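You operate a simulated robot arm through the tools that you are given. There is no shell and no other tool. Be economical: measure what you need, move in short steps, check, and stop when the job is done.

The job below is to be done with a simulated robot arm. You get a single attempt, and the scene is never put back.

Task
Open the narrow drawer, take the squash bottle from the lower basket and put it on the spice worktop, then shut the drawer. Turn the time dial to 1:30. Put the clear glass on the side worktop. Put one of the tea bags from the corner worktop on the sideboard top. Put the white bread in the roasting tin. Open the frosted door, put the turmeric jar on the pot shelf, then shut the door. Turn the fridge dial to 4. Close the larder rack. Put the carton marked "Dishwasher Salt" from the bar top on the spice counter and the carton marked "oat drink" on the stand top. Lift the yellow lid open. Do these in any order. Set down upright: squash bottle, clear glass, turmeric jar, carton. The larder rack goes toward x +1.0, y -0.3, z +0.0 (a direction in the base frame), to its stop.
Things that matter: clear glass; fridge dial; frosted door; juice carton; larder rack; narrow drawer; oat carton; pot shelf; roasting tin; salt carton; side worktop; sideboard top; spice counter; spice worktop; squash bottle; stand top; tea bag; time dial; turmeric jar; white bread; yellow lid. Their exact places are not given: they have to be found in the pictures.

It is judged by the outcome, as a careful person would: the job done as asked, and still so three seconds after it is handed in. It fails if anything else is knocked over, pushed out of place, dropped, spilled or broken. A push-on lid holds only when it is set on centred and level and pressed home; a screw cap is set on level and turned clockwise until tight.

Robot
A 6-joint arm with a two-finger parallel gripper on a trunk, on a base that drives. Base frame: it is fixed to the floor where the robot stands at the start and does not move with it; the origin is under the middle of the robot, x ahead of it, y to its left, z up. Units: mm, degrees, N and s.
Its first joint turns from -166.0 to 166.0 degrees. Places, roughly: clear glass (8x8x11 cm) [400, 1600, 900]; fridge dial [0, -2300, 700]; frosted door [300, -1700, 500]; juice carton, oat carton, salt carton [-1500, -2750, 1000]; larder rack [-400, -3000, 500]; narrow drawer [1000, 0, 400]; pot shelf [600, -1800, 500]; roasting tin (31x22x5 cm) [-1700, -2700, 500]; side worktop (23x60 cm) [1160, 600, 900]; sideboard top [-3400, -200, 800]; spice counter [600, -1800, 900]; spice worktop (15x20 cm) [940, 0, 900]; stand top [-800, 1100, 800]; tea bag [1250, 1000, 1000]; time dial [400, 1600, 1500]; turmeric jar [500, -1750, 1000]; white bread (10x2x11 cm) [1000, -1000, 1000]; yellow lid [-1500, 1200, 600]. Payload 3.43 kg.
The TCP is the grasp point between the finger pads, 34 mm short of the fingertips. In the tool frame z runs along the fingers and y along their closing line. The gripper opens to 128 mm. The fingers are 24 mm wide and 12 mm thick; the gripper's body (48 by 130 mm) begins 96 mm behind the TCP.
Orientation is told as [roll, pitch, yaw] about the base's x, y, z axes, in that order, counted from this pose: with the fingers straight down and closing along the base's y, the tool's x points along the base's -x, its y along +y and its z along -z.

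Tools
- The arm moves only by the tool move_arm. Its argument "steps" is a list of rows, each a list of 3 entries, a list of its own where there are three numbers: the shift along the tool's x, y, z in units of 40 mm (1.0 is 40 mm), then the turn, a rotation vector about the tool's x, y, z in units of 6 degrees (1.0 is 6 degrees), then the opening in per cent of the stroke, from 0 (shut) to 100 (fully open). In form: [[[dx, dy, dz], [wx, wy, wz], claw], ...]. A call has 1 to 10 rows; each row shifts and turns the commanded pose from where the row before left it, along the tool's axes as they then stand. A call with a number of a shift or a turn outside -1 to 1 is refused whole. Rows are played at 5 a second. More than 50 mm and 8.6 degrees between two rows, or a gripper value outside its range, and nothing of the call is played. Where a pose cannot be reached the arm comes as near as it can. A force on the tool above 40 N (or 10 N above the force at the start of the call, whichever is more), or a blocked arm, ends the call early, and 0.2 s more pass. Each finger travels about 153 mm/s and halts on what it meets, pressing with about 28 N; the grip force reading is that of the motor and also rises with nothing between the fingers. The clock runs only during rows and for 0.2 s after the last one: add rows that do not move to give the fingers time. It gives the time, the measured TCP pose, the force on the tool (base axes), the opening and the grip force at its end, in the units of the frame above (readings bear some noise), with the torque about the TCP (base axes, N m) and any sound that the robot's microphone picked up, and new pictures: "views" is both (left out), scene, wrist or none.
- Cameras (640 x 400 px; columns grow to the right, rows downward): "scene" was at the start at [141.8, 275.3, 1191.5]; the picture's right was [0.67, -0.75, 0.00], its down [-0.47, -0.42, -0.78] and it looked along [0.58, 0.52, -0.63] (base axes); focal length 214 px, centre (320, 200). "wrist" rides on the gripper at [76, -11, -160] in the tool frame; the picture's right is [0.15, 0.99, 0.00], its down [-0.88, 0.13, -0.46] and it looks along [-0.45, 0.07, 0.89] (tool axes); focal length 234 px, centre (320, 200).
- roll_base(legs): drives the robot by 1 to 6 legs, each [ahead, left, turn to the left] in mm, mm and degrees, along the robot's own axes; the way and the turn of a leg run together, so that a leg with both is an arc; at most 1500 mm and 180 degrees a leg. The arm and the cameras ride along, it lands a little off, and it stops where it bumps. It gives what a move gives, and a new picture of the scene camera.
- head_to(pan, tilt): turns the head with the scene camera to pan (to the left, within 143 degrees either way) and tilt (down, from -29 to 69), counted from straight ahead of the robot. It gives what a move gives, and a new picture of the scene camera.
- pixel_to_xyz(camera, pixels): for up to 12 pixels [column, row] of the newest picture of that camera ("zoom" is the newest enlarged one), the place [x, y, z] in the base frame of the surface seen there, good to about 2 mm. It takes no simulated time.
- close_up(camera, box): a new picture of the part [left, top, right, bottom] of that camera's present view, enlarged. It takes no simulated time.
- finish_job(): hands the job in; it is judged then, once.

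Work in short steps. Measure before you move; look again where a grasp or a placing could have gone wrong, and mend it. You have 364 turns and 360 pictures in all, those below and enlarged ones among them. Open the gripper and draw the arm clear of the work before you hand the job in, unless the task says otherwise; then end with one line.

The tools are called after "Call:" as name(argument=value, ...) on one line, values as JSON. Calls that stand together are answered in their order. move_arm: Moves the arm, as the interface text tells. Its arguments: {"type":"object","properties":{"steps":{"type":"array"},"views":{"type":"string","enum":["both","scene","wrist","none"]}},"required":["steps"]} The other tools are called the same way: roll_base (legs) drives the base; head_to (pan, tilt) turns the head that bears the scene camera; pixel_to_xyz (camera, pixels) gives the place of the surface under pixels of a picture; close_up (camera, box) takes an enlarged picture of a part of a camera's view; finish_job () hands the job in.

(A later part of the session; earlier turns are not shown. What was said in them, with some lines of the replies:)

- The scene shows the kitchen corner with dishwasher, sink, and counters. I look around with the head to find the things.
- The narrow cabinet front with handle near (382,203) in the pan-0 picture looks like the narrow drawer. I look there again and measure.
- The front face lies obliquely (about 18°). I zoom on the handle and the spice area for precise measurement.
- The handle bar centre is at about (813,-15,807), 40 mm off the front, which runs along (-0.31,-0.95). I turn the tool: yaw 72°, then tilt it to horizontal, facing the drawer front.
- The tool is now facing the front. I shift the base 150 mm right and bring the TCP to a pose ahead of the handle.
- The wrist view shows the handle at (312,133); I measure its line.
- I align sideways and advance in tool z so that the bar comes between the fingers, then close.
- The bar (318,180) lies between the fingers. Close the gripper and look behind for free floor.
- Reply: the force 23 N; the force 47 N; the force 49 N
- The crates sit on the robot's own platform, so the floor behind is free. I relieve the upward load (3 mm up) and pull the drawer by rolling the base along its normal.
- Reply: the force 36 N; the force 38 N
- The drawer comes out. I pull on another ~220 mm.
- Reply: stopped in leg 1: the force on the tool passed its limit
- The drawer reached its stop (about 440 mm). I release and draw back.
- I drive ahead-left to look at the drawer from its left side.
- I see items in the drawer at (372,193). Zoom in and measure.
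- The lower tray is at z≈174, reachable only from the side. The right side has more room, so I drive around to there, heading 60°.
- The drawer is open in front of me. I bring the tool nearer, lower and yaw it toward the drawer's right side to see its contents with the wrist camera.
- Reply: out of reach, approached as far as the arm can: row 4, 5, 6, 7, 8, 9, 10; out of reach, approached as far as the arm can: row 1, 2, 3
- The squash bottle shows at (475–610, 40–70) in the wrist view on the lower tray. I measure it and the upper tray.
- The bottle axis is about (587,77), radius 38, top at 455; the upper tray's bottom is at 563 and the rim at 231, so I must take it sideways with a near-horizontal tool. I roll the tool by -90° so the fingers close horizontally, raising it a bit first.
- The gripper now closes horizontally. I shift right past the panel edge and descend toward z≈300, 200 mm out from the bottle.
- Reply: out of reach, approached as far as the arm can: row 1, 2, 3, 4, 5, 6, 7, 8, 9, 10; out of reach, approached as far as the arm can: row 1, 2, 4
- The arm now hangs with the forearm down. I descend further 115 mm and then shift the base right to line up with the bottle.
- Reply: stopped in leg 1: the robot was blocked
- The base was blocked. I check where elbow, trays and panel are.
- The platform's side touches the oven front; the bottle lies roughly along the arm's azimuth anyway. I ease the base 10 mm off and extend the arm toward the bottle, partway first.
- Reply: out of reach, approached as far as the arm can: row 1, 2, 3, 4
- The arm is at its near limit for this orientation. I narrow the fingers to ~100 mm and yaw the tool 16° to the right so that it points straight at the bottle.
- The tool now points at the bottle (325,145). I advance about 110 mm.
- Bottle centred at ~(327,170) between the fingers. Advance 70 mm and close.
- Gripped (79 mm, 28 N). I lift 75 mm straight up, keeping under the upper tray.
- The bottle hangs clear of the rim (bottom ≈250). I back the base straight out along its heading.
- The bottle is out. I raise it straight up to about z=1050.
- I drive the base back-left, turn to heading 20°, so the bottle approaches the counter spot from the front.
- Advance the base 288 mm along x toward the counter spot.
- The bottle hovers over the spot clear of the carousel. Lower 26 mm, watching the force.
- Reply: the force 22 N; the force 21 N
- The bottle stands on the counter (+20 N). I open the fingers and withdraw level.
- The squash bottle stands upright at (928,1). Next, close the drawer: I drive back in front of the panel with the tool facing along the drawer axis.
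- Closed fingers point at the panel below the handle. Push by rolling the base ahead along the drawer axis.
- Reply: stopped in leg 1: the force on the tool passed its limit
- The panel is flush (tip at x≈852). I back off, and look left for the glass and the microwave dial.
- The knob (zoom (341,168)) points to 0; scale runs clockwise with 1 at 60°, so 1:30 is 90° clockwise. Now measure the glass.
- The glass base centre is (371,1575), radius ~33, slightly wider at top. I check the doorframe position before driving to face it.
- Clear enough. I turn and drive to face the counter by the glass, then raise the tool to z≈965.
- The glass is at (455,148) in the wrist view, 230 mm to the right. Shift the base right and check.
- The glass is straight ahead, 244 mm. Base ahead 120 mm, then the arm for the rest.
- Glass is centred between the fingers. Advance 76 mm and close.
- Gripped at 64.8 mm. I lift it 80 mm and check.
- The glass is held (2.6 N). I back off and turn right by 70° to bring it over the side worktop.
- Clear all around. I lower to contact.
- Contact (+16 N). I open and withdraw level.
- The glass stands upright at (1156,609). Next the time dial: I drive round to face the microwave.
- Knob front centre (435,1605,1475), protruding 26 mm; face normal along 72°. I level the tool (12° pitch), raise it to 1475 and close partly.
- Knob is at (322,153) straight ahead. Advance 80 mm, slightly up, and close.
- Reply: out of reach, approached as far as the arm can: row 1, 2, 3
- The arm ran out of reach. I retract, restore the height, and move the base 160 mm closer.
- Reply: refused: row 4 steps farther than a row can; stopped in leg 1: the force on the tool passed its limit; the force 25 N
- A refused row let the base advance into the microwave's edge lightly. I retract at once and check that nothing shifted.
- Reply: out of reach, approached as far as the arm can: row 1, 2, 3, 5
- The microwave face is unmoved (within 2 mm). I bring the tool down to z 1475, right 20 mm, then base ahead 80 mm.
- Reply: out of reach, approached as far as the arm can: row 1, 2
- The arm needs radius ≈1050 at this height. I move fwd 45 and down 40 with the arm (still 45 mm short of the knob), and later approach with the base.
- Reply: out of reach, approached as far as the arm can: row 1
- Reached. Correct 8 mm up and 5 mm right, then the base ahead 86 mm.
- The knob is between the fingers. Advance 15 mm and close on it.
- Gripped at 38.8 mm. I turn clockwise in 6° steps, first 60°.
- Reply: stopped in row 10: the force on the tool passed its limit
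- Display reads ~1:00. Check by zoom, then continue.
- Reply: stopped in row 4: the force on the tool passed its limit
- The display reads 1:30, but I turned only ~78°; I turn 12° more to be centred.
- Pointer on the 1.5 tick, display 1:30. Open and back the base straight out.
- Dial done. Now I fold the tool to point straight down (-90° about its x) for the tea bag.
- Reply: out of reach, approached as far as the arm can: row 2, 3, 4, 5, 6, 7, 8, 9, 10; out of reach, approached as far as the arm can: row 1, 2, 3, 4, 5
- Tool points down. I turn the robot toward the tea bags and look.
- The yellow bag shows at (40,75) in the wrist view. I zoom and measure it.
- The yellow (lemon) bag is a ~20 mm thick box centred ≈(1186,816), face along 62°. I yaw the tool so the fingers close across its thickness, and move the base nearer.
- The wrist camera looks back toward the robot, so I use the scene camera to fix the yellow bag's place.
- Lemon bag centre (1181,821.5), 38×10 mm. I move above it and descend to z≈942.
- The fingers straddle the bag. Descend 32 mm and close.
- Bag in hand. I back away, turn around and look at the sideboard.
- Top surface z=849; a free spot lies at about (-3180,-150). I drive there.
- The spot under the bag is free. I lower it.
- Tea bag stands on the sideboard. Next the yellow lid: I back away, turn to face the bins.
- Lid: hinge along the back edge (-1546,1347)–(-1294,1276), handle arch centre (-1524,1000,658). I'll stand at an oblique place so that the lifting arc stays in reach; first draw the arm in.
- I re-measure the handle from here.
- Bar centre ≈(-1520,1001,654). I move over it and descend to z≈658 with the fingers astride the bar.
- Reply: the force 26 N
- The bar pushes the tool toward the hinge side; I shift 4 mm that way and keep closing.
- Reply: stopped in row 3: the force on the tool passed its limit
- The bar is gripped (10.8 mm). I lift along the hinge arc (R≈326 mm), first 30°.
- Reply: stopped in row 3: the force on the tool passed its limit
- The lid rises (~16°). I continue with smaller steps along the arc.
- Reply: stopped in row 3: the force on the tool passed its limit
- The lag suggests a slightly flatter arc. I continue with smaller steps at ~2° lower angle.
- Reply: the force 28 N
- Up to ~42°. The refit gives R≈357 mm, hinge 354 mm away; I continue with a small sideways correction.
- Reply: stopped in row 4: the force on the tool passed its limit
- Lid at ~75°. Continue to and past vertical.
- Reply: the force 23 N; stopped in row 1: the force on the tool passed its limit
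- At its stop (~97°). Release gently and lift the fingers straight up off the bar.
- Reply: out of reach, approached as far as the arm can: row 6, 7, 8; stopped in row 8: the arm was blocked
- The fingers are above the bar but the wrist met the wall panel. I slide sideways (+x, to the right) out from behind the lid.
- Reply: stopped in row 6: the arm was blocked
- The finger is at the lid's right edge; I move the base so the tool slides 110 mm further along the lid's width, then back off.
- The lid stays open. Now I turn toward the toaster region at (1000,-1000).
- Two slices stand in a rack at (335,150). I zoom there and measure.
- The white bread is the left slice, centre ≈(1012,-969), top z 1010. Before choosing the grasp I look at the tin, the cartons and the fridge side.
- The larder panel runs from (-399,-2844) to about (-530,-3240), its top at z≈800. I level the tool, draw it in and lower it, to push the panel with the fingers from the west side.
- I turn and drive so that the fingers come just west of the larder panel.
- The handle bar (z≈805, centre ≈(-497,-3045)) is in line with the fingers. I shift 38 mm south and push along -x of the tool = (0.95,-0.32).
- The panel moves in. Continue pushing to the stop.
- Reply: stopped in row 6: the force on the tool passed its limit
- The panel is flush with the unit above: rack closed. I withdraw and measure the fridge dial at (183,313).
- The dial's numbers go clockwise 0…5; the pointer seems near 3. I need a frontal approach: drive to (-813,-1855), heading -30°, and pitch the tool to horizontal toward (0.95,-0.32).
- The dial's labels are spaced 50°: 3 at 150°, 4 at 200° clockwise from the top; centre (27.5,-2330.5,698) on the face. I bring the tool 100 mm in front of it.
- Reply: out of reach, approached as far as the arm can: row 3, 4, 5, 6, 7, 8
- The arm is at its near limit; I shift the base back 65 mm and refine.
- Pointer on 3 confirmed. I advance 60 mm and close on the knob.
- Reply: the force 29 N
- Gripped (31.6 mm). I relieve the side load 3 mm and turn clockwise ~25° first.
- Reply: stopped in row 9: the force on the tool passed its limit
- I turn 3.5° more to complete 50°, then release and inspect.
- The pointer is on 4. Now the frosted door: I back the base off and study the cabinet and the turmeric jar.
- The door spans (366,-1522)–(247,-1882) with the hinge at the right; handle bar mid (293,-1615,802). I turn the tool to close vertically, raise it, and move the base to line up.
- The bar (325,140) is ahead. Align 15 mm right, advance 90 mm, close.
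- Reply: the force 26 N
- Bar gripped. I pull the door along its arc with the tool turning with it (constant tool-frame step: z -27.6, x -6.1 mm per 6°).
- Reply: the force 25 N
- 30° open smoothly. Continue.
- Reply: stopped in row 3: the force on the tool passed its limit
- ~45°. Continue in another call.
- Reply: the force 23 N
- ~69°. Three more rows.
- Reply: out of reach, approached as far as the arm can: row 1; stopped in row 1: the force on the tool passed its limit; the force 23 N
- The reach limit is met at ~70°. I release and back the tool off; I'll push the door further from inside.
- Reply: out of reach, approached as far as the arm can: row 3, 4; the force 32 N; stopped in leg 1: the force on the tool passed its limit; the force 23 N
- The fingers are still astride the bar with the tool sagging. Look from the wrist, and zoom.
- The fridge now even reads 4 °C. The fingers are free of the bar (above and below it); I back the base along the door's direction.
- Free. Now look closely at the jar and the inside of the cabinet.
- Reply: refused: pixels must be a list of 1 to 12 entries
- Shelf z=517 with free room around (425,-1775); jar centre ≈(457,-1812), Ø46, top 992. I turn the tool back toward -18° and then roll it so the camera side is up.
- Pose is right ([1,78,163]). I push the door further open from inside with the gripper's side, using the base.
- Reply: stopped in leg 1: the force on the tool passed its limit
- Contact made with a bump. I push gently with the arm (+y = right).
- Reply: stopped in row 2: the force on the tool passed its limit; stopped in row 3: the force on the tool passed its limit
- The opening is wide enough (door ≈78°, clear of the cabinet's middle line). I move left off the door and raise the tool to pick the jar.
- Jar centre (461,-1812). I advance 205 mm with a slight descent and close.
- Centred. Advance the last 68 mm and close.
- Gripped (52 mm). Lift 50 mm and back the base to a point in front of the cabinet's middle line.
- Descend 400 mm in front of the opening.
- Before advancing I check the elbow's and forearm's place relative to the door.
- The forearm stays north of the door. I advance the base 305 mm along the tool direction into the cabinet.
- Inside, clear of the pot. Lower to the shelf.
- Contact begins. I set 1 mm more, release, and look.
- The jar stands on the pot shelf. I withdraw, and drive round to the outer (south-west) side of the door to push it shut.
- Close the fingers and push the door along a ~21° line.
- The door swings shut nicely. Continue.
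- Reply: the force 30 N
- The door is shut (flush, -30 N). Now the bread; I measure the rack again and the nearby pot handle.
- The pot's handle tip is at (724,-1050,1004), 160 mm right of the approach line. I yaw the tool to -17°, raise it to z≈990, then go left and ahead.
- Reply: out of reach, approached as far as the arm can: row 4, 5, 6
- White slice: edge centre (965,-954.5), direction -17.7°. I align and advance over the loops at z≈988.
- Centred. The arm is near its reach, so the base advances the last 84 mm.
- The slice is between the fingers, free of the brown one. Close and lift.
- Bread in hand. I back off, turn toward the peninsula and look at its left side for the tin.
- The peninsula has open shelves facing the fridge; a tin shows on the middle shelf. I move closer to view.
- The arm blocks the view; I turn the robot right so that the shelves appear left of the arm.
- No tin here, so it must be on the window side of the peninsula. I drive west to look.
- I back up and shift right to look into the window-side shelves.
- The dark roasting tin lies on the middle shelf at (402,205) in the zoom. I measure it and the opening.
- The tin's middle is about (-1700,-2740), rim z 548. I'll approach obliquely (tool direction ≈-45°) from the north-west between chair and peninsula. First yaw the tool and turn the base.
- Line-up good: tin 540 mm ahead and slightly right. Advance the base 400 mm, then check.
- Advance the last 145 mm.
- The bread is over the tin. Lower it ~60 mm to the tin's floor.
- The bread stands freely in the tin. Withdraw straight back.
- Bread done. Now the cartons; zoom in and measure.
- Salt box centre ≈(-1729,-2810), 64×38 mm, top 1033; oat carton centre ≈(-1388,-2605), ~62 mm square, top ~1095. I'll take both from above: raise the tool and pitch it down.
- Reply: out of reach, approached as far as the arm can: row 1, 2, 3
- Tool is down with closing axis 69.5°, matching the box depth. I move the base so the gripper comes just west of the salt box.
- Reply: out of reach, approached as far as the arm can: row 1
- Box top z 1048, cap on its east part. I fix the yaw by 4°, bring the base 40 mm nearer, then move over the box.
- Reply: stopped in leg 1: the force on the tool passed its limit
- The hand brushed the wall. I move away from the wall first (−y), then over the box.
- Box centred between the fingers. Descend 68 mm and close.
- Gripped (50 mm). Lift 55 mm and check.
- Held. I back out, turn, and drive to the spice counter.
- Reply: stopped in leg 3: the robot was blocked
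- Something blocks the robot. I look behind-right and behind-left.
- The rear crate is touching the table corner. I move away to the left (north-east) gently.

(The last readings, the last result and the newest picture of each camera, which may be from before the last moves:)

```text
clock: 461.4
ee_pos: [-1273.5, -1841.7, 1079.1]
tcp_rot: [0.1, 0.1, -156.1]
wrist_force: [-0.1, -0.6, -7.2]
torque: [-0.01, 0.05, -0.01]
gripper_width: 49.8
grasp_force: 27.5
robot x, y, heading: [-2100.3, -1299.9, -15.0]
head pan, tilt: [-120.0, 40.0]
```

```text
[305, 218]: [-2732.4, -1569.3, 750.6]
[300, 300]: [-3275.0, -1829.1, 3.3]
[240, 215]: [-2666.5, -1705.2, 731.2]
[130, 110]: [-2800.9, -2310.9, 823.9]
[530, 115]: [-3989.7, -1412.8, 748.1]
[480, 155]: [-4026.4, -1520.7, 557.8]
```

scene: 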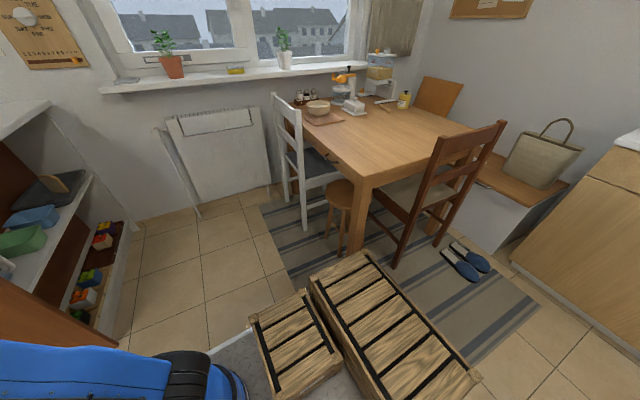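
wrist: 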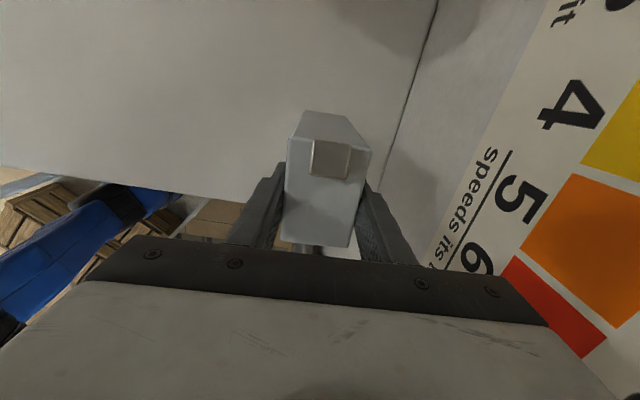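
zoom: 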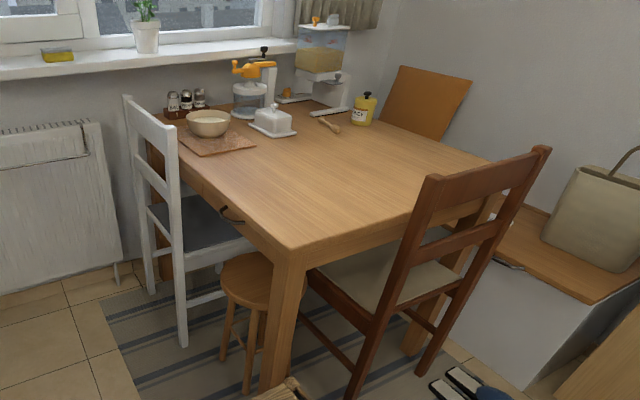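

Furniture is in place. I continue to the spice counter, stopping short to look.

Call:
roll_base(legs=[[800, 229, 0], [720, 206, 0]])

Call:
head_to(pan=0, tilt=35)

Call:
move_arm(steps=[[[0, 0, 0], [0, 0, 0], 20]], views="wrist")

```text
clock: 469.4
ee_pos: [312.0, -1791.0, 1078.5]
tcp_rot: [0.1, 0.2, -155.5]
wrist_force: [-0.4, -0.3, -6.9]
torque: [-0.01, 0.04, -0.02]
gripper_width: 49.9
grasp_force: 27.7
robot x, y, heading: [-522.2, -1263.9, -14.4]
head pan, tilt: [-120.0, 40.0]
```

scene: 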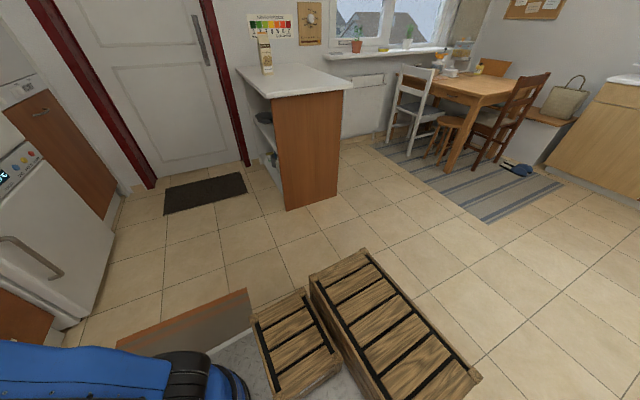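

```text
clock: 471.4
ee_pos: [311.7, -1790.5, 1077.3]
tcp_rot: [0.0, 0.1, -155.4]
wrist_force: [0.2, -0.1, -6.4]
torque: [-0.02, 0.03, -0.02]
gripper_width: 50.0
grasp_force: 27.9
robot x, y, heading: [-521.0, -1262.7, -14.3]
head pan, tilt: [0.0, 35.0]
```

scene: 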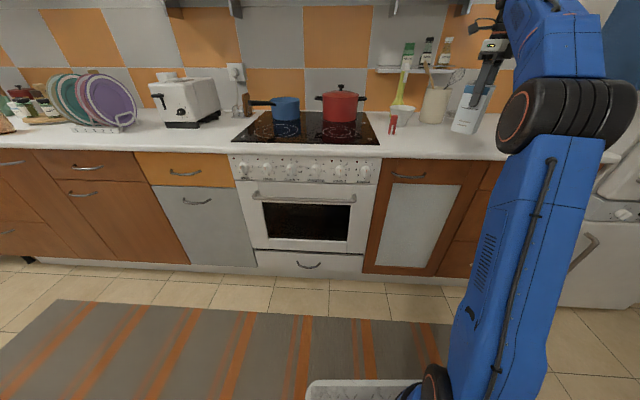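

```text
clock: 471.9
ee_pos: [312.5, -1790.3, 1079.7]
tcp_rot: [0.1, 0.2, -155.4]
wrist_force: [0.8, 0.7, -6.6]
torque: [-0.02, 0.06, 0.01]
gripper_width: 49.9
grasp_force: 27.3
robot x, y, heading: [-523.2, -1259.2, -14.4]
head pan, tilt: [0.0, 35.0]
```

wrist: 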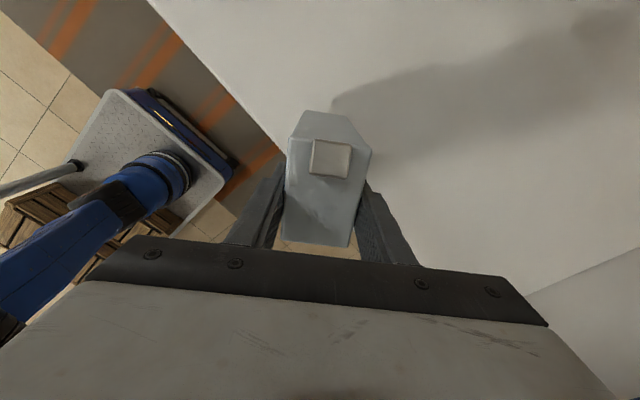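

Advance 142 mm to the free spot and lower.

Call:
roll_base(legs=[[141, 15, 0]])

Call:
move_arm(steps=[[[0, 0, 0.7], [0, 0, 0], 20], [[0, 0, 0.5], [0, 0, 0], 20], [[0, 0, 0.1], [0, 0, 0], 20], [[0, 0, 0], [0, 0, 0], 20]], views="scene")

Call:
close_up(camera="scene", box=[380, 30, 600, 180])

```text
clock: 473.2
ee_pos: [453.7, -1810.7, 1078.6]
tcp_rot: [0.1, 0.1, -155.4]
wrist_force: [-0.6, 0.7, -7.8]
torque: [-0.01, 0.05, -0.01]
gripper_width: 49.9
grasp_force: 27.9
robot x, y, heading: [-380.3, -1286.6, -14.4]
head pan, tilt: [0.0, 35.0]
```

scene: 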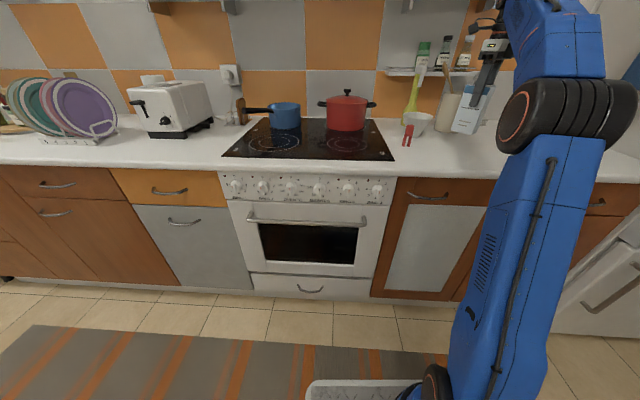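

```text
clock: 474.2
ee_pos: [453.4, -1811.5, 1028.2]
tcp_rot: [0.2, 0.1, -155.5]
wrist_force: [-0.2, -0.4, -6.8]
torque: [-0.05, 0.03, 0.0]
gripper_width: 49.8
grasp_force: 27.9
robot x, y, heading: [-379.2, -1283.8, -14.3]
head pan, tilt: [0.0, 35.0]
```

scene: 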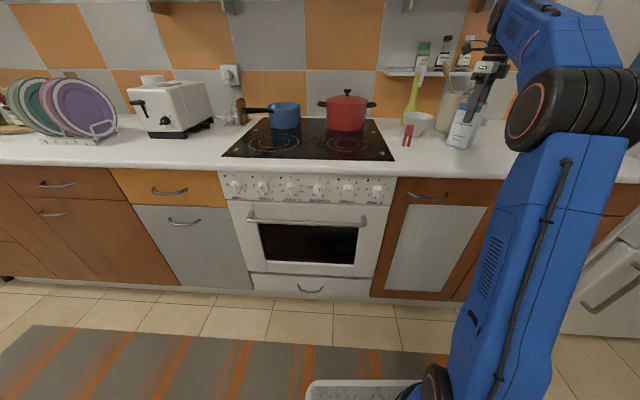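

```text
2.67 times, centred on (490, 105) of scene
```

zoom: 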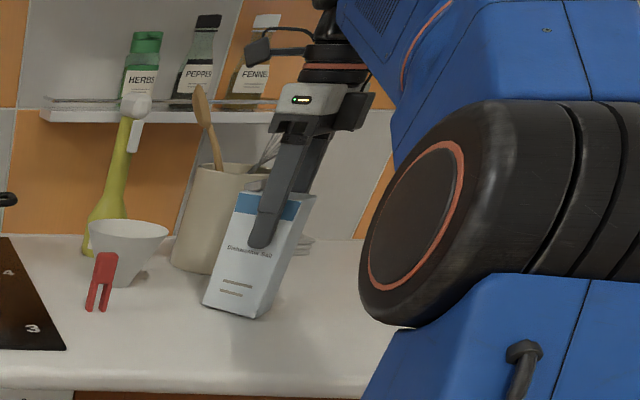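

Lower the last millimetres to contact.

Call:
move_arm(steps=[[[0, 0, 0.06], [0, 0, 0], 20], [[0, 0, 0.05], [0, 0, 0], 20], [[0, 0, 0.04], [0, 0, 0], 20], [[0, 0, 0], [0, 0, 0], 20]], views="none")

```text
clock: 475.2
ee_pos: [452.8, -1811.7, 1022.1]
tcp_rot: [0.2, 0.0, -155.4]
wrist_force: [5.3, -5.0, 25.1]
torque: [-0.09, -0.26, -0.02]
gripper_width: 49.7
grasp_force: 27.4
robot x, y, heading: [-381.0, -1283.1, -14.1]
head pan, tilt: [0.0, 35.0]
```

Standing on the counter. Release and rise.

Call:
move_arm(steps=[[[0, 0, -0.04], [0, 0, 0], 42], [[0, 0, 0], [0, 0, 0], 55], [[0, 0, 0], [0, 0, 0], 60], [[0, 0, -0.8], [0, 0, 0], 60], [[0, 0, -0.8], [0, 0, 0], 60], [[0, 0, -0.6], [0, 0, 0], 60], [[0, 0, 0], [0, 0, 0], 60]], views="both")

```text
clock: 476.8
ee_pos: [449.5, -1807.5, 1099.6]
tcp_rot: [0.5, 0.1, -155.4]
wrist_force: [0.5, 0.1, 0.4]
torque: [0.02, 0.05, 0.01]
gripper_width: 76.8
grasp_force: 0.0
out of reach, approached as far as the arm can: row 6
robot x, y, heading: [-380.2, -1282.3, -14.3]
head pan, tilt: [0.0, 35.0]
```

scene: 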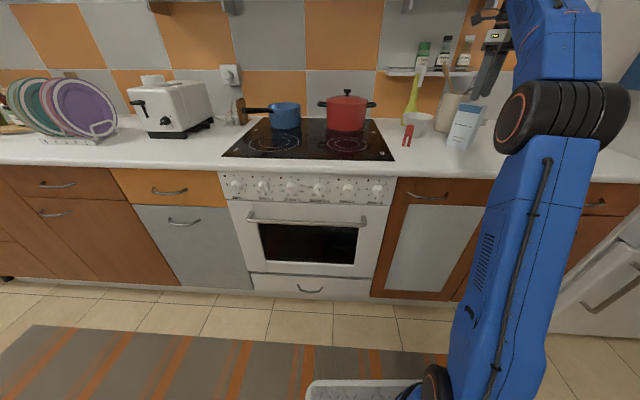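
wrist: 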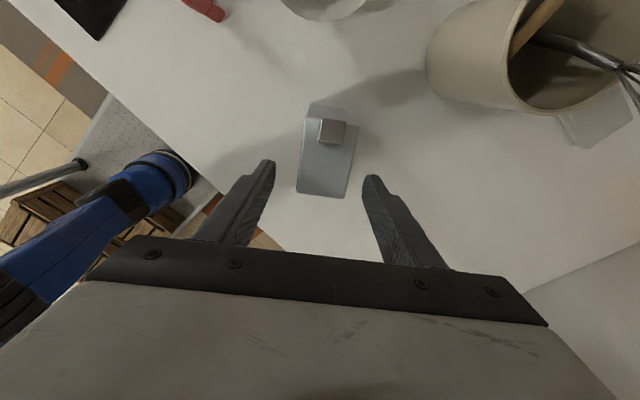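

The salt stands on the spice counter. I back off and retract/raise the arm for the oat carton.

Call:
roll_base(legs=[[-450, 0, 0]])

Call:
move_arm(steps=[[[-0.41, 0.63, -0.3], [0, 0, -1], 75], [[-0.41, 0.63, -0.4], [0, 0, -1], 75], [[-0.41, 0.63, -0.4], [0, 0, -1], 75], [[0, 0, -0.5], [0, 0, -1], 75], [[0, 0, 0], [0, 0, -1], 75], [[0, 0, 0], [0, 0, -0.33], 75]], views="none")

```text
clock: 479.5
ee_pos: [22.1, -1698.8, 1100.3]
tcp_rot: [0.3, 0.2, -155.4]
wrist_force: [-0.6, 0.2, -0.2]
torque: [-0.01, 0.01, -0.02]
gripper_width: 77.0
grasp_force: 0.1
robot x, y, heading: [-808.4, -1172.0, -14.5]
head pan, tilt: [0.0, 35.0]
```

scene: 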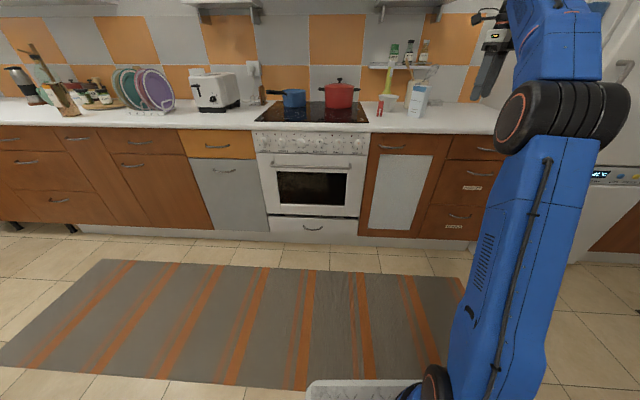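

```text
clock: 480.9
ee_pos: [-15.5, -1762.7, 1096.6]
tcp_rot: [0.6, -0.1, -123.4]
wrist_force: [-0.7, 0.1, -0.2]
torque: [0.0, 0.01, -0.03]
gripper_width: 96.0
grasp_force: 0.2
out of reach, approached as far as the arm can: row 1, 2, 3, 4
robot x, y, heading: [-806.9, -1170.2, -14.4]
head pan, tilt: [0.0, 35.0]
```

Call:
move_arm(steps=[[[0, 0.85, 0], [0, 0, 0], 75], [[0, 0.85, 0], [0, 0, 0], 75], [[0, 0.85, 0], [0, 0, 0], 75], [[0, 0, -0.7], [0, 0, 0], 75], [[0, 0, -0.7], [0, 0, 0], 75], [[0, 0, 0], [0, 0, 0], 75]], views="none")

```text
clock: 482.3
ee_pos: [22.3, -1781.8, 1070.4]
tcp_rot: [0.6, 0.0, -123.4]
wrist_force: [0.0, -0.7, 0.3]
torque: [0.01, -0.02, -0.04]
gripper_width: 95.8
grasp_force: 0.1
out of reach, approached as far as the arm can: row 1, 2, 3, 4, 5
robot x, y, heading: [-806.9, -1174.2, -14.3]
head pan, tilt: [0.0, 35.0]
```

Tool-down at that height is out of reach, so I take the oat carton with a near-horizontal tool. I turn the tool about its axis and pitch it back up.

Call:
move_arm(steps=[[[0, 0, 0], [0, 0, 1], 75], [[0, 0, 0], [0, 0, 1], 75], [[0, 0, 0], [0, 0, 1], 75], [[0, 0, 0], [0, 0, 1], 75], [[0, 0, 0], [0, 0, 1], 75], [[0, 0, 0], [0, 0, 1], 75], [[0, 0, 0], [0, 0, 1], 75], [[0, 0, 0], [0, 0, 1], 75], [[0, 0, 0], [0, 0, 1], 75], [[0, 0, 0], [0, 0, 1], 75]], views="none")

Call:
move_arm(steps=[[[0, 0, 0], [0, 0, 1], 75], [[0, 0, 0], [0, 0, 1], 75], [[0, 0, 0], [0, 0, 1], 75], [[0, 0, 0], [0, 0, 1], 75], [[0, 0, 0], [0, 0, 0.8], 75], [[0, 0, 0], [0, 1, 0], 75], [[0, 0, 0], [0, 1, 0], 75], [[0, 0, 0], [0, 1, 0], 75], [[0, 0, 0], [0, 1, 0], 75], [[0, 0, 0], [0, 1, 0], 75]], views="none")

Call:
move_arm(steps=[[[0, 0, 0], [0, 1, 0], 75], [[0, 0, 0], [0, 1, 0], 75], [[0, 0, 0], [0, 1, 0], 75], [[0, 0, 0], [0, 1, 0], 75], [[0, 0, 0], [0, 1, 0], 75], [[0, 0, 0], [0, 1, 0], 75], [[0, 0, 0], [0, 1, 0], 75], [[0, 0, 0], [0, 1, 0], 75], [[0, 0, 0], [0, 0, 0], 75]], views="wrist")

```text
clock: 484.5
ee_pos: [23.1, -1780.8, 1070.9]
tcp_rot: [0.2, 0.5, 176.4]
wrist_force: [-0.4, -0.2, -0.4]
torque: [-0.03, 0.01, 0.03]
gripper_width: 96.0
grasp_force: 0.0
robot x, y, heading: [-807.4, -1177.9, -14.4]
head pan, tilt: [0.0, 35.0]
```

```text
clock: 486.7
ee_pos: [20.3, -1784.7, 1067.9]
tcp_rot: [0.0, 30.4, 147.7]
wrist_force: [0.7, -0.9, -1.0]
torque: [0.02, -0.01, 0.02]
gripper_width: 96.0
grasp_force: 0.1
out of reach, approached as far as the arm can: row 5
robot x, y, heading: [-806.4, -1171.5, -14.4]
head pan, tilt: [0.0, 35.0]
```

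```text
clock: 488.7
ee_pos: [20.3, -1782.7, 1070.2]
tcp_rot: [-0.2, 77.4, 147.8]
wrist_force: [-0.6, -0.4, 0.1]
torque: [-0.04, 0.01, -0.01]
gripper_width: 96.2
grasp_force: 0.0
robot x, y, heading: [-805.3, -1171.2, -14.5]
head pan, tilt: [0.0, 35.0]
```

wrist: 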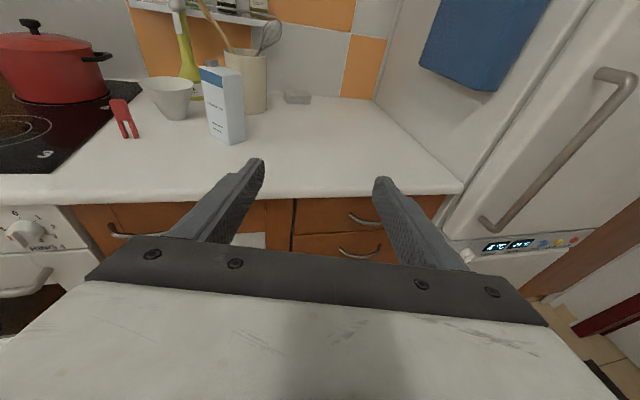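

Salt is fine. Now I turn toward the bar and line up with the oat carton.

Call:
roll_base(legs=[[0, 0, -77.8], [300, -80, 0]])

Call:
move_arm(steps=[[[-0.9, 0, 0.2], [0, 0, 0], 75], [[-0.9, 0, 0.2], [0, 0, 0], 75], [[0, 0, 0], [0, 0, 0], 75]], views="wrist")

Call:
close_up(camera="wrist", box=[180, 0, 460, 180])

```text
clock: 494.1
ee_pos: [-1295.2, -2413.9, 1070.7]
tcp_rot: [0.0, 77.3, 71.2]
wrist_force: [1.0, -0.8, 0.1]
torque: [0.0, -0.03, 0.0]
gripper_width: 95.9
grasp_force: 0.1
robot x, y, heading: [-891.3, -1468.8, -91.2]
head pan, tilt: [0.0, 35.0]
```

scene: 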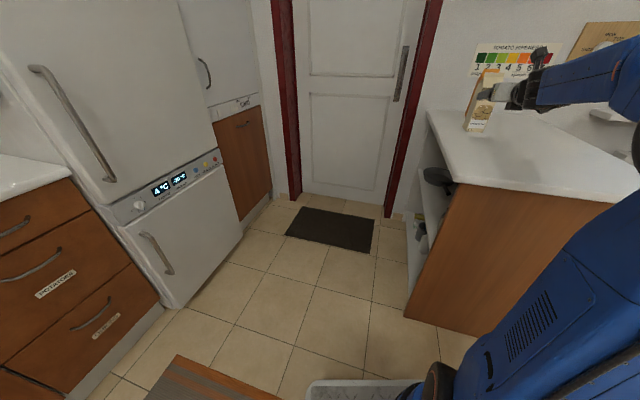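

```text
clock: 494.9
ee_pos: [-1295.8, -2414.4, 997.5]
tcp_rot: [0.0, 77.2, 71.3]
wrist_force: [0.0, 0.2, -0.4]
torque: [-0.02, 0.02, 0.0]
gripper_width: 96.1
grasp_force: 0.0
robot x, y, heading: [-895.8, -1468.7, -91.0]
head pan, tilt: [0.0, 35.0]
```

wrist: 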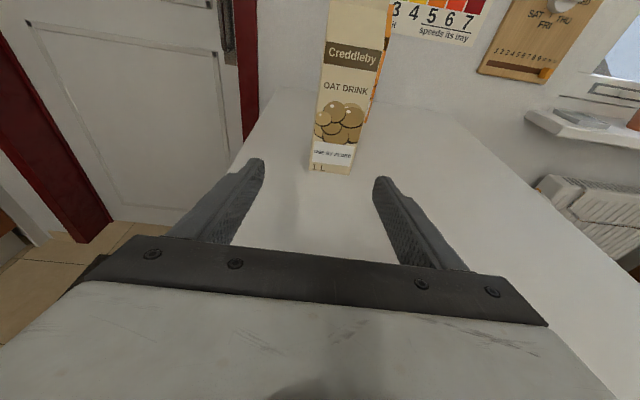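

```text
2.22 times, centred on (320, 90) of wrist
```

zoom: 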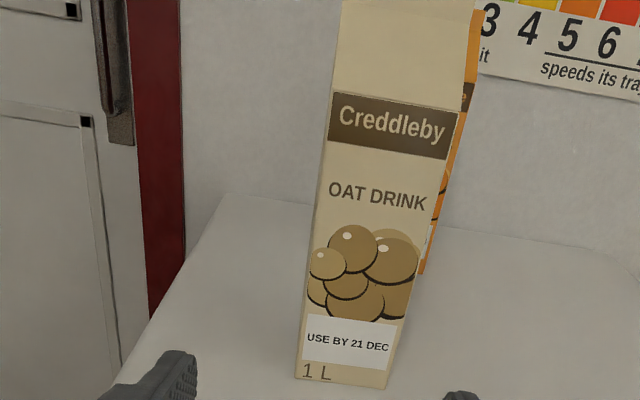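

Call:
pixel_to_xyz(camera="zoom", pixels=[[300, 370], [385, 380], [345, 350], [322, 200], [428, 215], [375, 180], [420, 240], [445, 280]])

```text
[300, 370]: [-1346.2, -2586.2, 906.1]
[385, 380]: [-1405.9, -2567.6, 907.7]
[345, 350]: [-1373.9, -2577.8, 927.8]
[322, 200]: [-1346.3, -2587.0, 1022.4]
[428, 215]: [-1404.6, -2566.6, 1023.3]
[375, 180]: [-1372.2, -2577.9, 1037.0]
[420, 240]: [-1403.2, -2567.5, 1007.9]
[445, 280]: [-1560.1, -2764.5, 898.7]
```

Oat carton centre ≈(-1386,-2607), faces aligned with the tool. I shift 24 mm right, then the base advances 205 mm.

Call:
move_arm(steps=[[[-0.1, 0.59, 0], [0, 0, 0], 75], [[0, 0, 0], [0, 0, 0], 75]], views="none")

Call:
roll_base(legs=[[115, -37, 0]])

Call:
move_arm(steps=[[[0, 0, 0], [0, 0, 0], 75]], views="wrist")

```text
clock: 495.4
ee_pos: [-1319.0, -2404.9, 992.9]
tcp_rot: [-0.1, 77.2, 71.1]
wrist_force: [0.1, 1.0, 0.2]
torque: [0.0, 0.0, 0.01]
gripper_width: 95.9
grasp_force: 0.0
robot x, y, heading: [-898.8, -1469.9, -91.3]
head pan, tilt: [0.0, 35.0]
```

```text
clock: 496.7
ee_pos: [-1357.7, -2519.2, 993.1]
tcp_rot: [-0.1, 77.4, 71.2]
wrist_force: [-0.2, 0.3, 0.4]
torque: [0.0, 0.02, -0.04]
gripper_width: 96.0
grasp_force: 0.3
robot x, y, heading: [-930.0, -1584.3, -91.2]
head pan, tilt: [0.0, 35.0]
```

scene: 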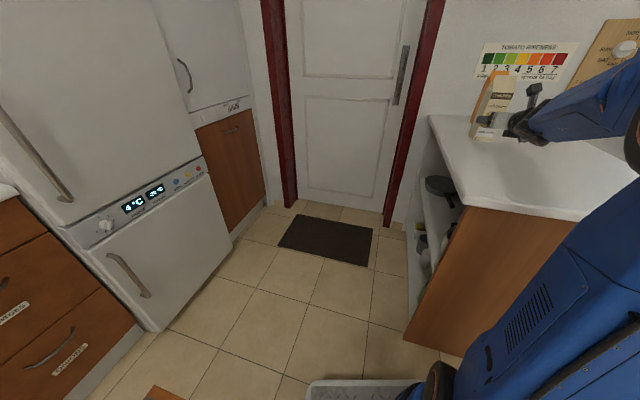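

```text
clock: 497.1
ee_pos: [-1358.2, -2518.2, 994.2]
tcp_rot: [0.1, 77.3, 71.3]
wrist_force: [0.8, -0.3, 0.9]
torque: [-0.02, 0.0, 0.03]
gripper_width: 96.3
grasp_force: 0.1
robot x, y, heading: [-932.6, -1581.7, -91.2]
head pan, tilt: [0.0, 35.0]
```

wrist: 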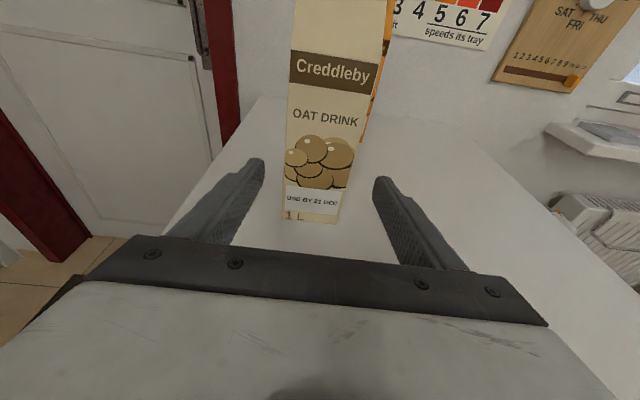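

Centred. Advance 90 mm and close.

Call:
roll_base(legs=[[86, -28, 0]])

Call:
move_arm(steps=[[[0, 0, 0], [0, 0, 0], 75], [[0, 0, 0], [0, 0, 0], 45], [[0, 0, 0], [0, 0, 0], 40], [[0, 0, 0], [0, 0, 0], 40], [[0, 0, 0], [0, 0, 0], 40]], views="wrist")

```text
clock: 498.2
ee_pos: [-1387.2, -2605.1, 995.3]
tcp_rot: [-0.2, 77.3, 71.3]
wrist_force: [0.7, -0.2, 0.5]
torque: [0.0, -0.02, -0.01]
gripper_width: 96.0
grasp_force: 0.1
robot x, y, heading: [-962.8, -1665.4, -91.2]
head pan, tilt: [0.0, 35.0]
```

scene: 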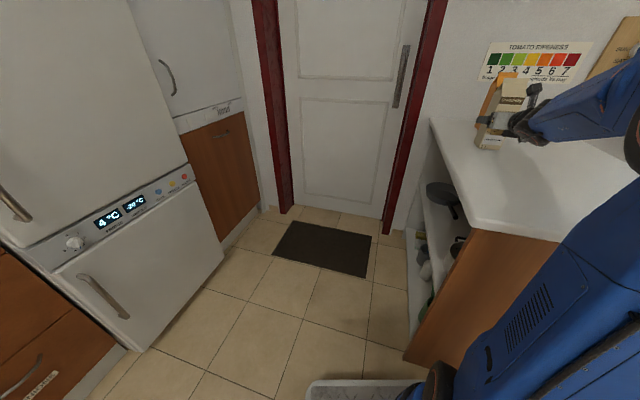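

```text
clock: 499.4
ee_pos: [-1387.6, -2604.8, 994.5]
tcp_rot: [0.0, 77.3, 71.3]
wrist_force: [2.1, -3.4, 1.2]
torque: [-0.33, 0.23, 0.16]
gripper_width: 69.9
grasp_force: 27.9
robot x, y, heading: [-961.2, -1669.1, -90.9]
head pan, tilt: [0.0, 35.0]
```

wrist: 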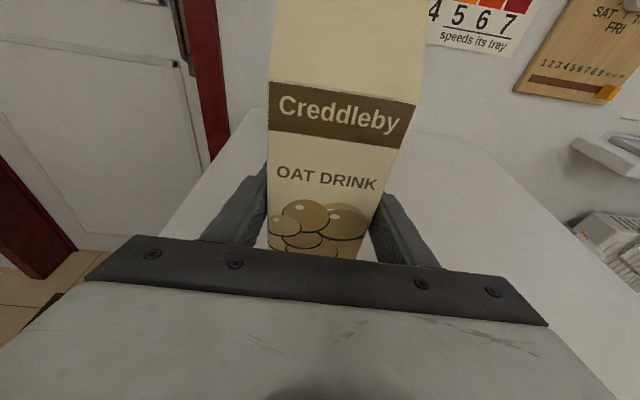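

Gripped (70 mm). Lift 50 mm.

Call:
move_arm(steps=[[[0, 0, 0], [0, 0, 0], 35], [[0.6, 0, -0.13], [0, 0, 0], 35], [[0.6, 0, -0.13], [0, 0, 0], 35], [[0, 0, 0], [0, 0, 0], 35]], views="wrist")

```text
clock: 500.4
ee_pos: [-1385.9, -2605.0, 1043.3]
tcp_rot: [-0.1, 77.2, 71.3]
wrist_force: [0.4, 0.2, -10.3]
torque: [0.06, 0.0, 0.03]
gripper_width: 69.9
grasp_force: 27.8
robot x, y, heading: [-963.0, -1667.7, -90.7]
head pan, tilt: [0.0, 35.0]
```

wrist: 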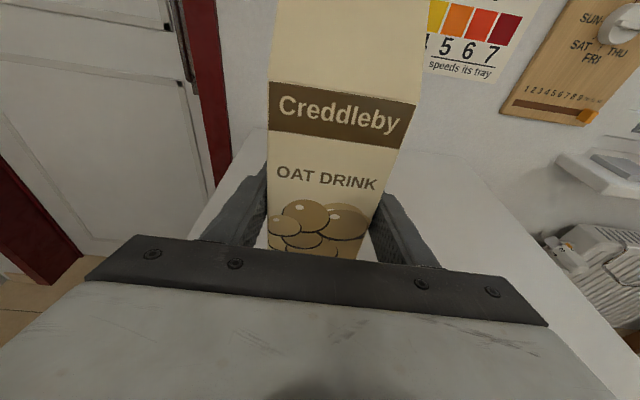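

Held. I back off, turn around and drive toward the stand.

Call:
roll_base(legs=[[-500, 0, 0], [0, 0, 90], [0, 0, 90], [1000, 200, 0]])

Call:
head_to(pan=-5, tilt=30)

```text
clock: 515.9
ee_pos: [-692.1, 781.2, 1044.2]
tcp_rot: [0.0, 77.3, -109.2]
wrist_force: [-0.1, -0.4, -10.6]
torque: [-0.05, 0.01, -0.02]
gripper_width: 70.0
grasp_force: 28.0
robot x, y, heading: [-1126.8, -153.4, 88.5]
head pan, tilt: [0.0, 35.0]
```

scene: 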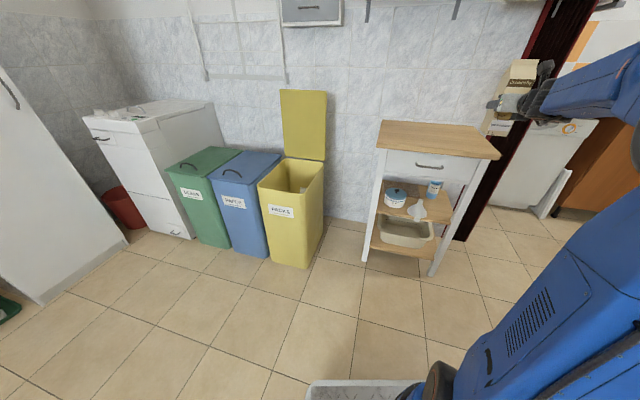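

```text
clock: 516.6
ee_pos: [-691.6, 780.2, 1043.1]
tcp_rot: [-0.1, 77.2, -109.2]
wrist_force: [-0.2, 0.0, -10.1]
torque: [-0.07, 0.03, -0.02]
gripper_width: 70.0
grasp_force: 28.3
robot x, y, heading: [-1126.9, -152.0, 88.5]
head pan, tilt: [-5.0, 30.0]
```

scene: 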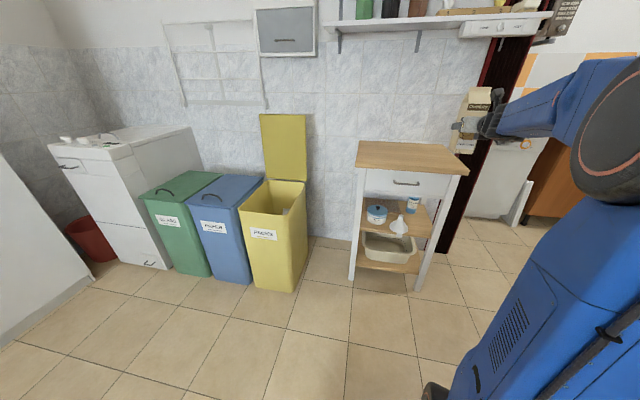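

Measure the stand top.

Call:
pixel_to_xyz(camera="scene", pixels=[[360, 143], [357, 166], [466, 172], [445, 147], [410, 155], [380, 25], [440, 22]])

```text
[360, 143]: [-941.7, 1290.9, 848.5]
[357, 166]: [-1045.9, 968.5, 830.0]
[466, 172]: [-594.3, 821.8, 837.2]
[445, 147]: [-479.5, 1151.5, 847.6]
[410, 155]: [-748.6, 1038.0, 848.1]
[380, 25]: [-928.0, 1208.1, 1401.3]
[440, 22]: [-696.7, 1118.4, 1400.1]
```

Stand top centre ≈(-770,1055), z=848. Move the carton over it and lower.

Call:
roll_base(legs=[[268, 85, 0]])

Call:
move_arm(steps=[[[-0.8, 0, 0.18], [0, 0, 0], 35], [[-0.8, 0, 0.18], [0, 0, 0], 35], [[-0.7, 0, 0.155], [0, 0, 0], 35], [[0, 0, 0], [0, 0, 0], 35]], views="both")

```text
clock: 518.5
ee_pos: [-772.7, 1045.4, 1042.8]
tcp_rot: [-0.1, 77.2, -109.0]
wrist_force: [-0.2, -0.4, -10.1]
torque: [-0.09, -0.02, 0.02]
gripper_width: 69.7
grasp_force: 28.4
robot x, y, heading: [-1200.8, 109.8, 88.6]
head pan, tilt: [-5.0, 30.0]
```

scene: 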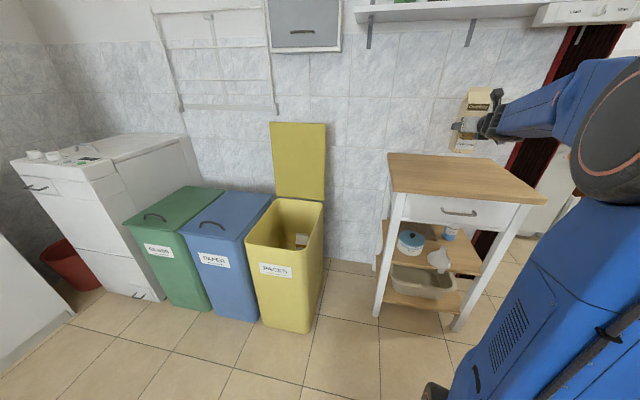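

```text
clock: 519.5
ee_pos: [-773.3, 1045.3, 949.5]
tcp_rot: [-0.1, 77.2, -109.1]
wrist_force: [0.3, -0.3, -10.4]
torque: [-0.05, -0.02, -0.01]
gripper_width: 69.8
grasp_force: 27.7
robot x, y, heading: [-1200.5, 108.6, 88.7]
head pan, tilt: [-5.0, 30.0]
```

scene: 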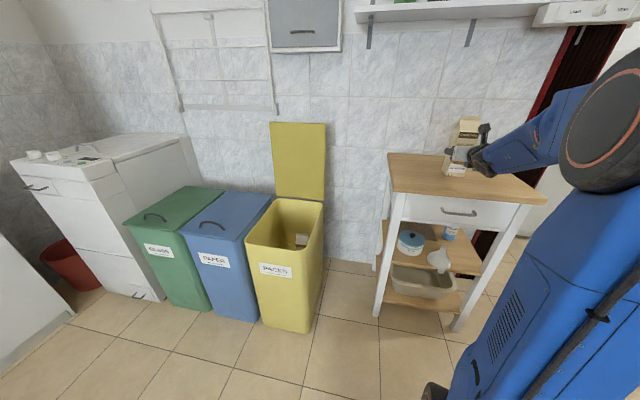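
wrist: 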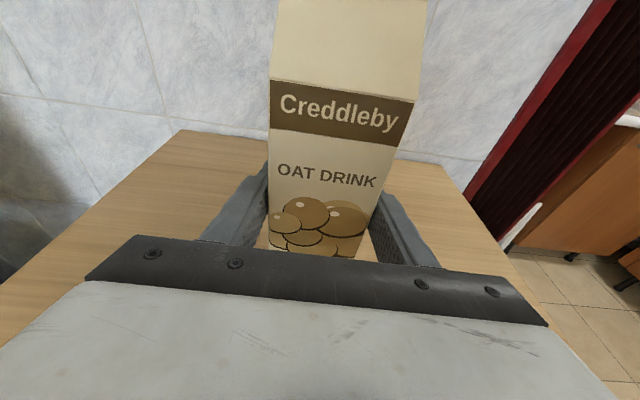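

Lower the last ~6 mm to contact.

Call:
move_arm(steps=[[[-0.08, 0, 0.018], [0, 0, 0], 35], [[-0.06, 0, 0.013], [0, 0, 0], 35], [[-0.05, 0, 0.01], [0, 0, 0], 35], [[0, 0, 0], [0, 0, 0], 35]], views="none")

```text
clock: 520.5
ee_pos: [-773.6, 1045.6, 943.9]
tcp_rot: [0.0, 77.5, -108.9]
wrist_force: [7.8, 7.1, 17.3]
torque: [0.01, -0.29, 0.05]
gripper_width: 70.0
grasp_force: 28.2
robot x, y, heading: [-1200.5, 109.4, 88.7]
head pan, tilt: [-5.0, 30.0]
```

Contact. Release and withdraw with the base.

Call:
move_arm(steps=[[[0.04, 0, 0], [0, 0, 0], 60], [[0, 0, 0], [0, 0, 0], 80], [[0, 0, 0], [0, 0, 0], 85], [[0, 0, 0], [0, 0, 0], 85]], views="none")

Call:
roll_base(legs=[[-238, 74, 0]])

Call:
close_up(camera="scene", box=[230, 90, 590, 320])

```text
clock: 521.5
ee_pos: [-774.7, 1045.3, 942.8]
tcp_rot: [-0.1, 77.2, -109.1]
wrist_force: [-0.6, 0.1, -0.4]
torque: [0.0, -0.06, -0.01]
gripper_width: 108.7
grasp_force: 0.0
robot x, y, heading: [-1203.8, 113.8, 88.7]
head pan, tilt: [-5.0, 30.0]
```

```text
clock: 523.3
ee_pos: [-852.2, 813.9, 942.1]
tcp_rot: [-0.1, 77.2, -109.2]
wrist_force: [0.2, -0.2, 0.3]
torque: [-0.01, 0.0, 0.01]
gripper_width: 109.0
grasp_force: 0.0
robot x, y, heading: [-1278.5, -118.3, 88.7]
head pan, tilt: [-5.0, 30.0]
```

scene: 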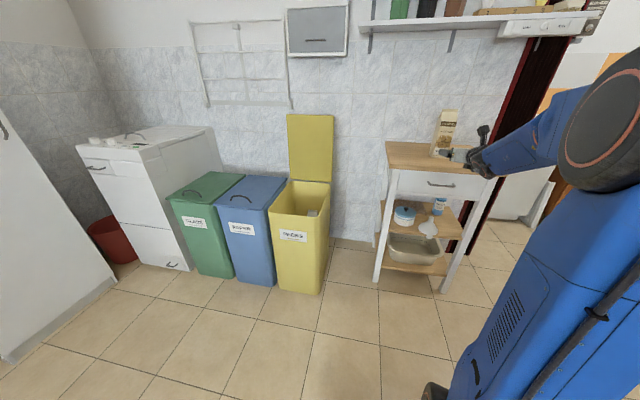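

```text
1.74 times, centred on (410, 205) of scene
```

zoom: 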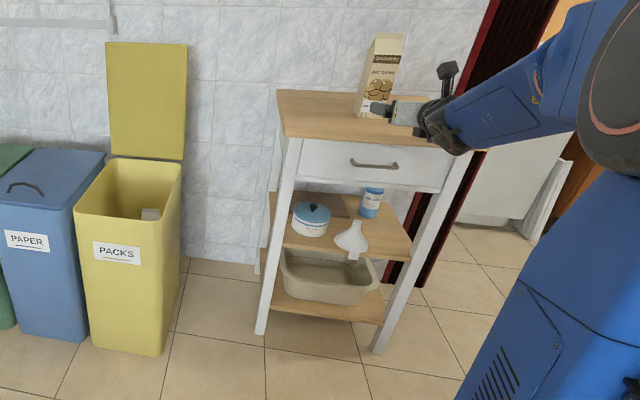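

The oat carton stands on the stand, and the lid is open. I back a bit further and do a final look at the counters.

Call:
roll_base(legs=[[-400, 0, 0]])

Call:
head_to(pan=-85, tilt=15)

```text
clock: 525.8
ee_pos: [-856.5, 411.8, 943.6]
tcp_rot: [-0.2, 77.1, -109.6]
wrist_force: [-0.3, -0.1, 0.2]
torque: [-0.01, -0.01, 0.01]
gripper_width: 108.6
grasp_force: 0.1
robot x, y, heading: [-1293.5, -520.7, 88.0]
head pan, tilt: [-5.0, 30.0]
```

scene: 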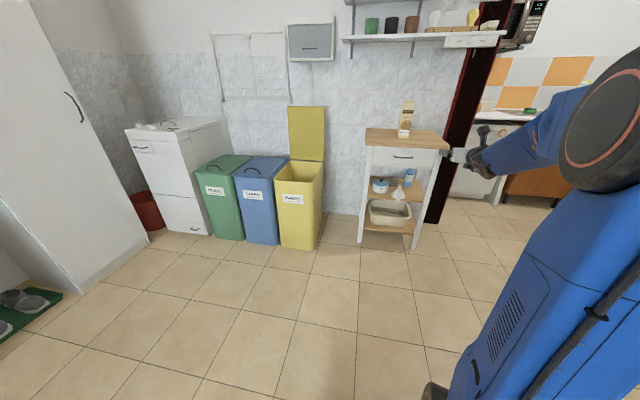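

```text
clock: 527.3
ee_pos: [-854.2, 411.7, 943.5]
tcp_rot: [-0.2, 77.2, -109.6]
wrist_force: [0.6, -0.3, 0.8]
torque: [0.01, -0.02, -0.02]
gripper_width: 108.9
grasp_force: 0.1
robot x, y, heading: [-1295.4, -520.4, 88.3]
head pan, tilt: [-85.0, 15.0]
```

scene: 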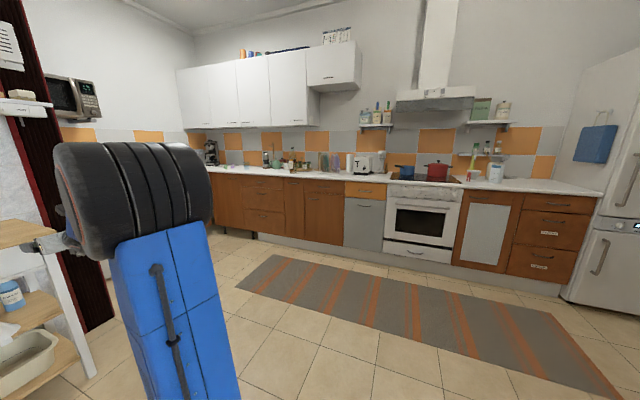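

Drawer and door are shut, the items are in place, and the gripper is open and clear. I hand the job in.

Call:
finish_job()

```text
The job is handed in.
```

I've done every item on the list and handed the job in. Each was checked in the pictures or readings as it was done, but I don't know the verdict.
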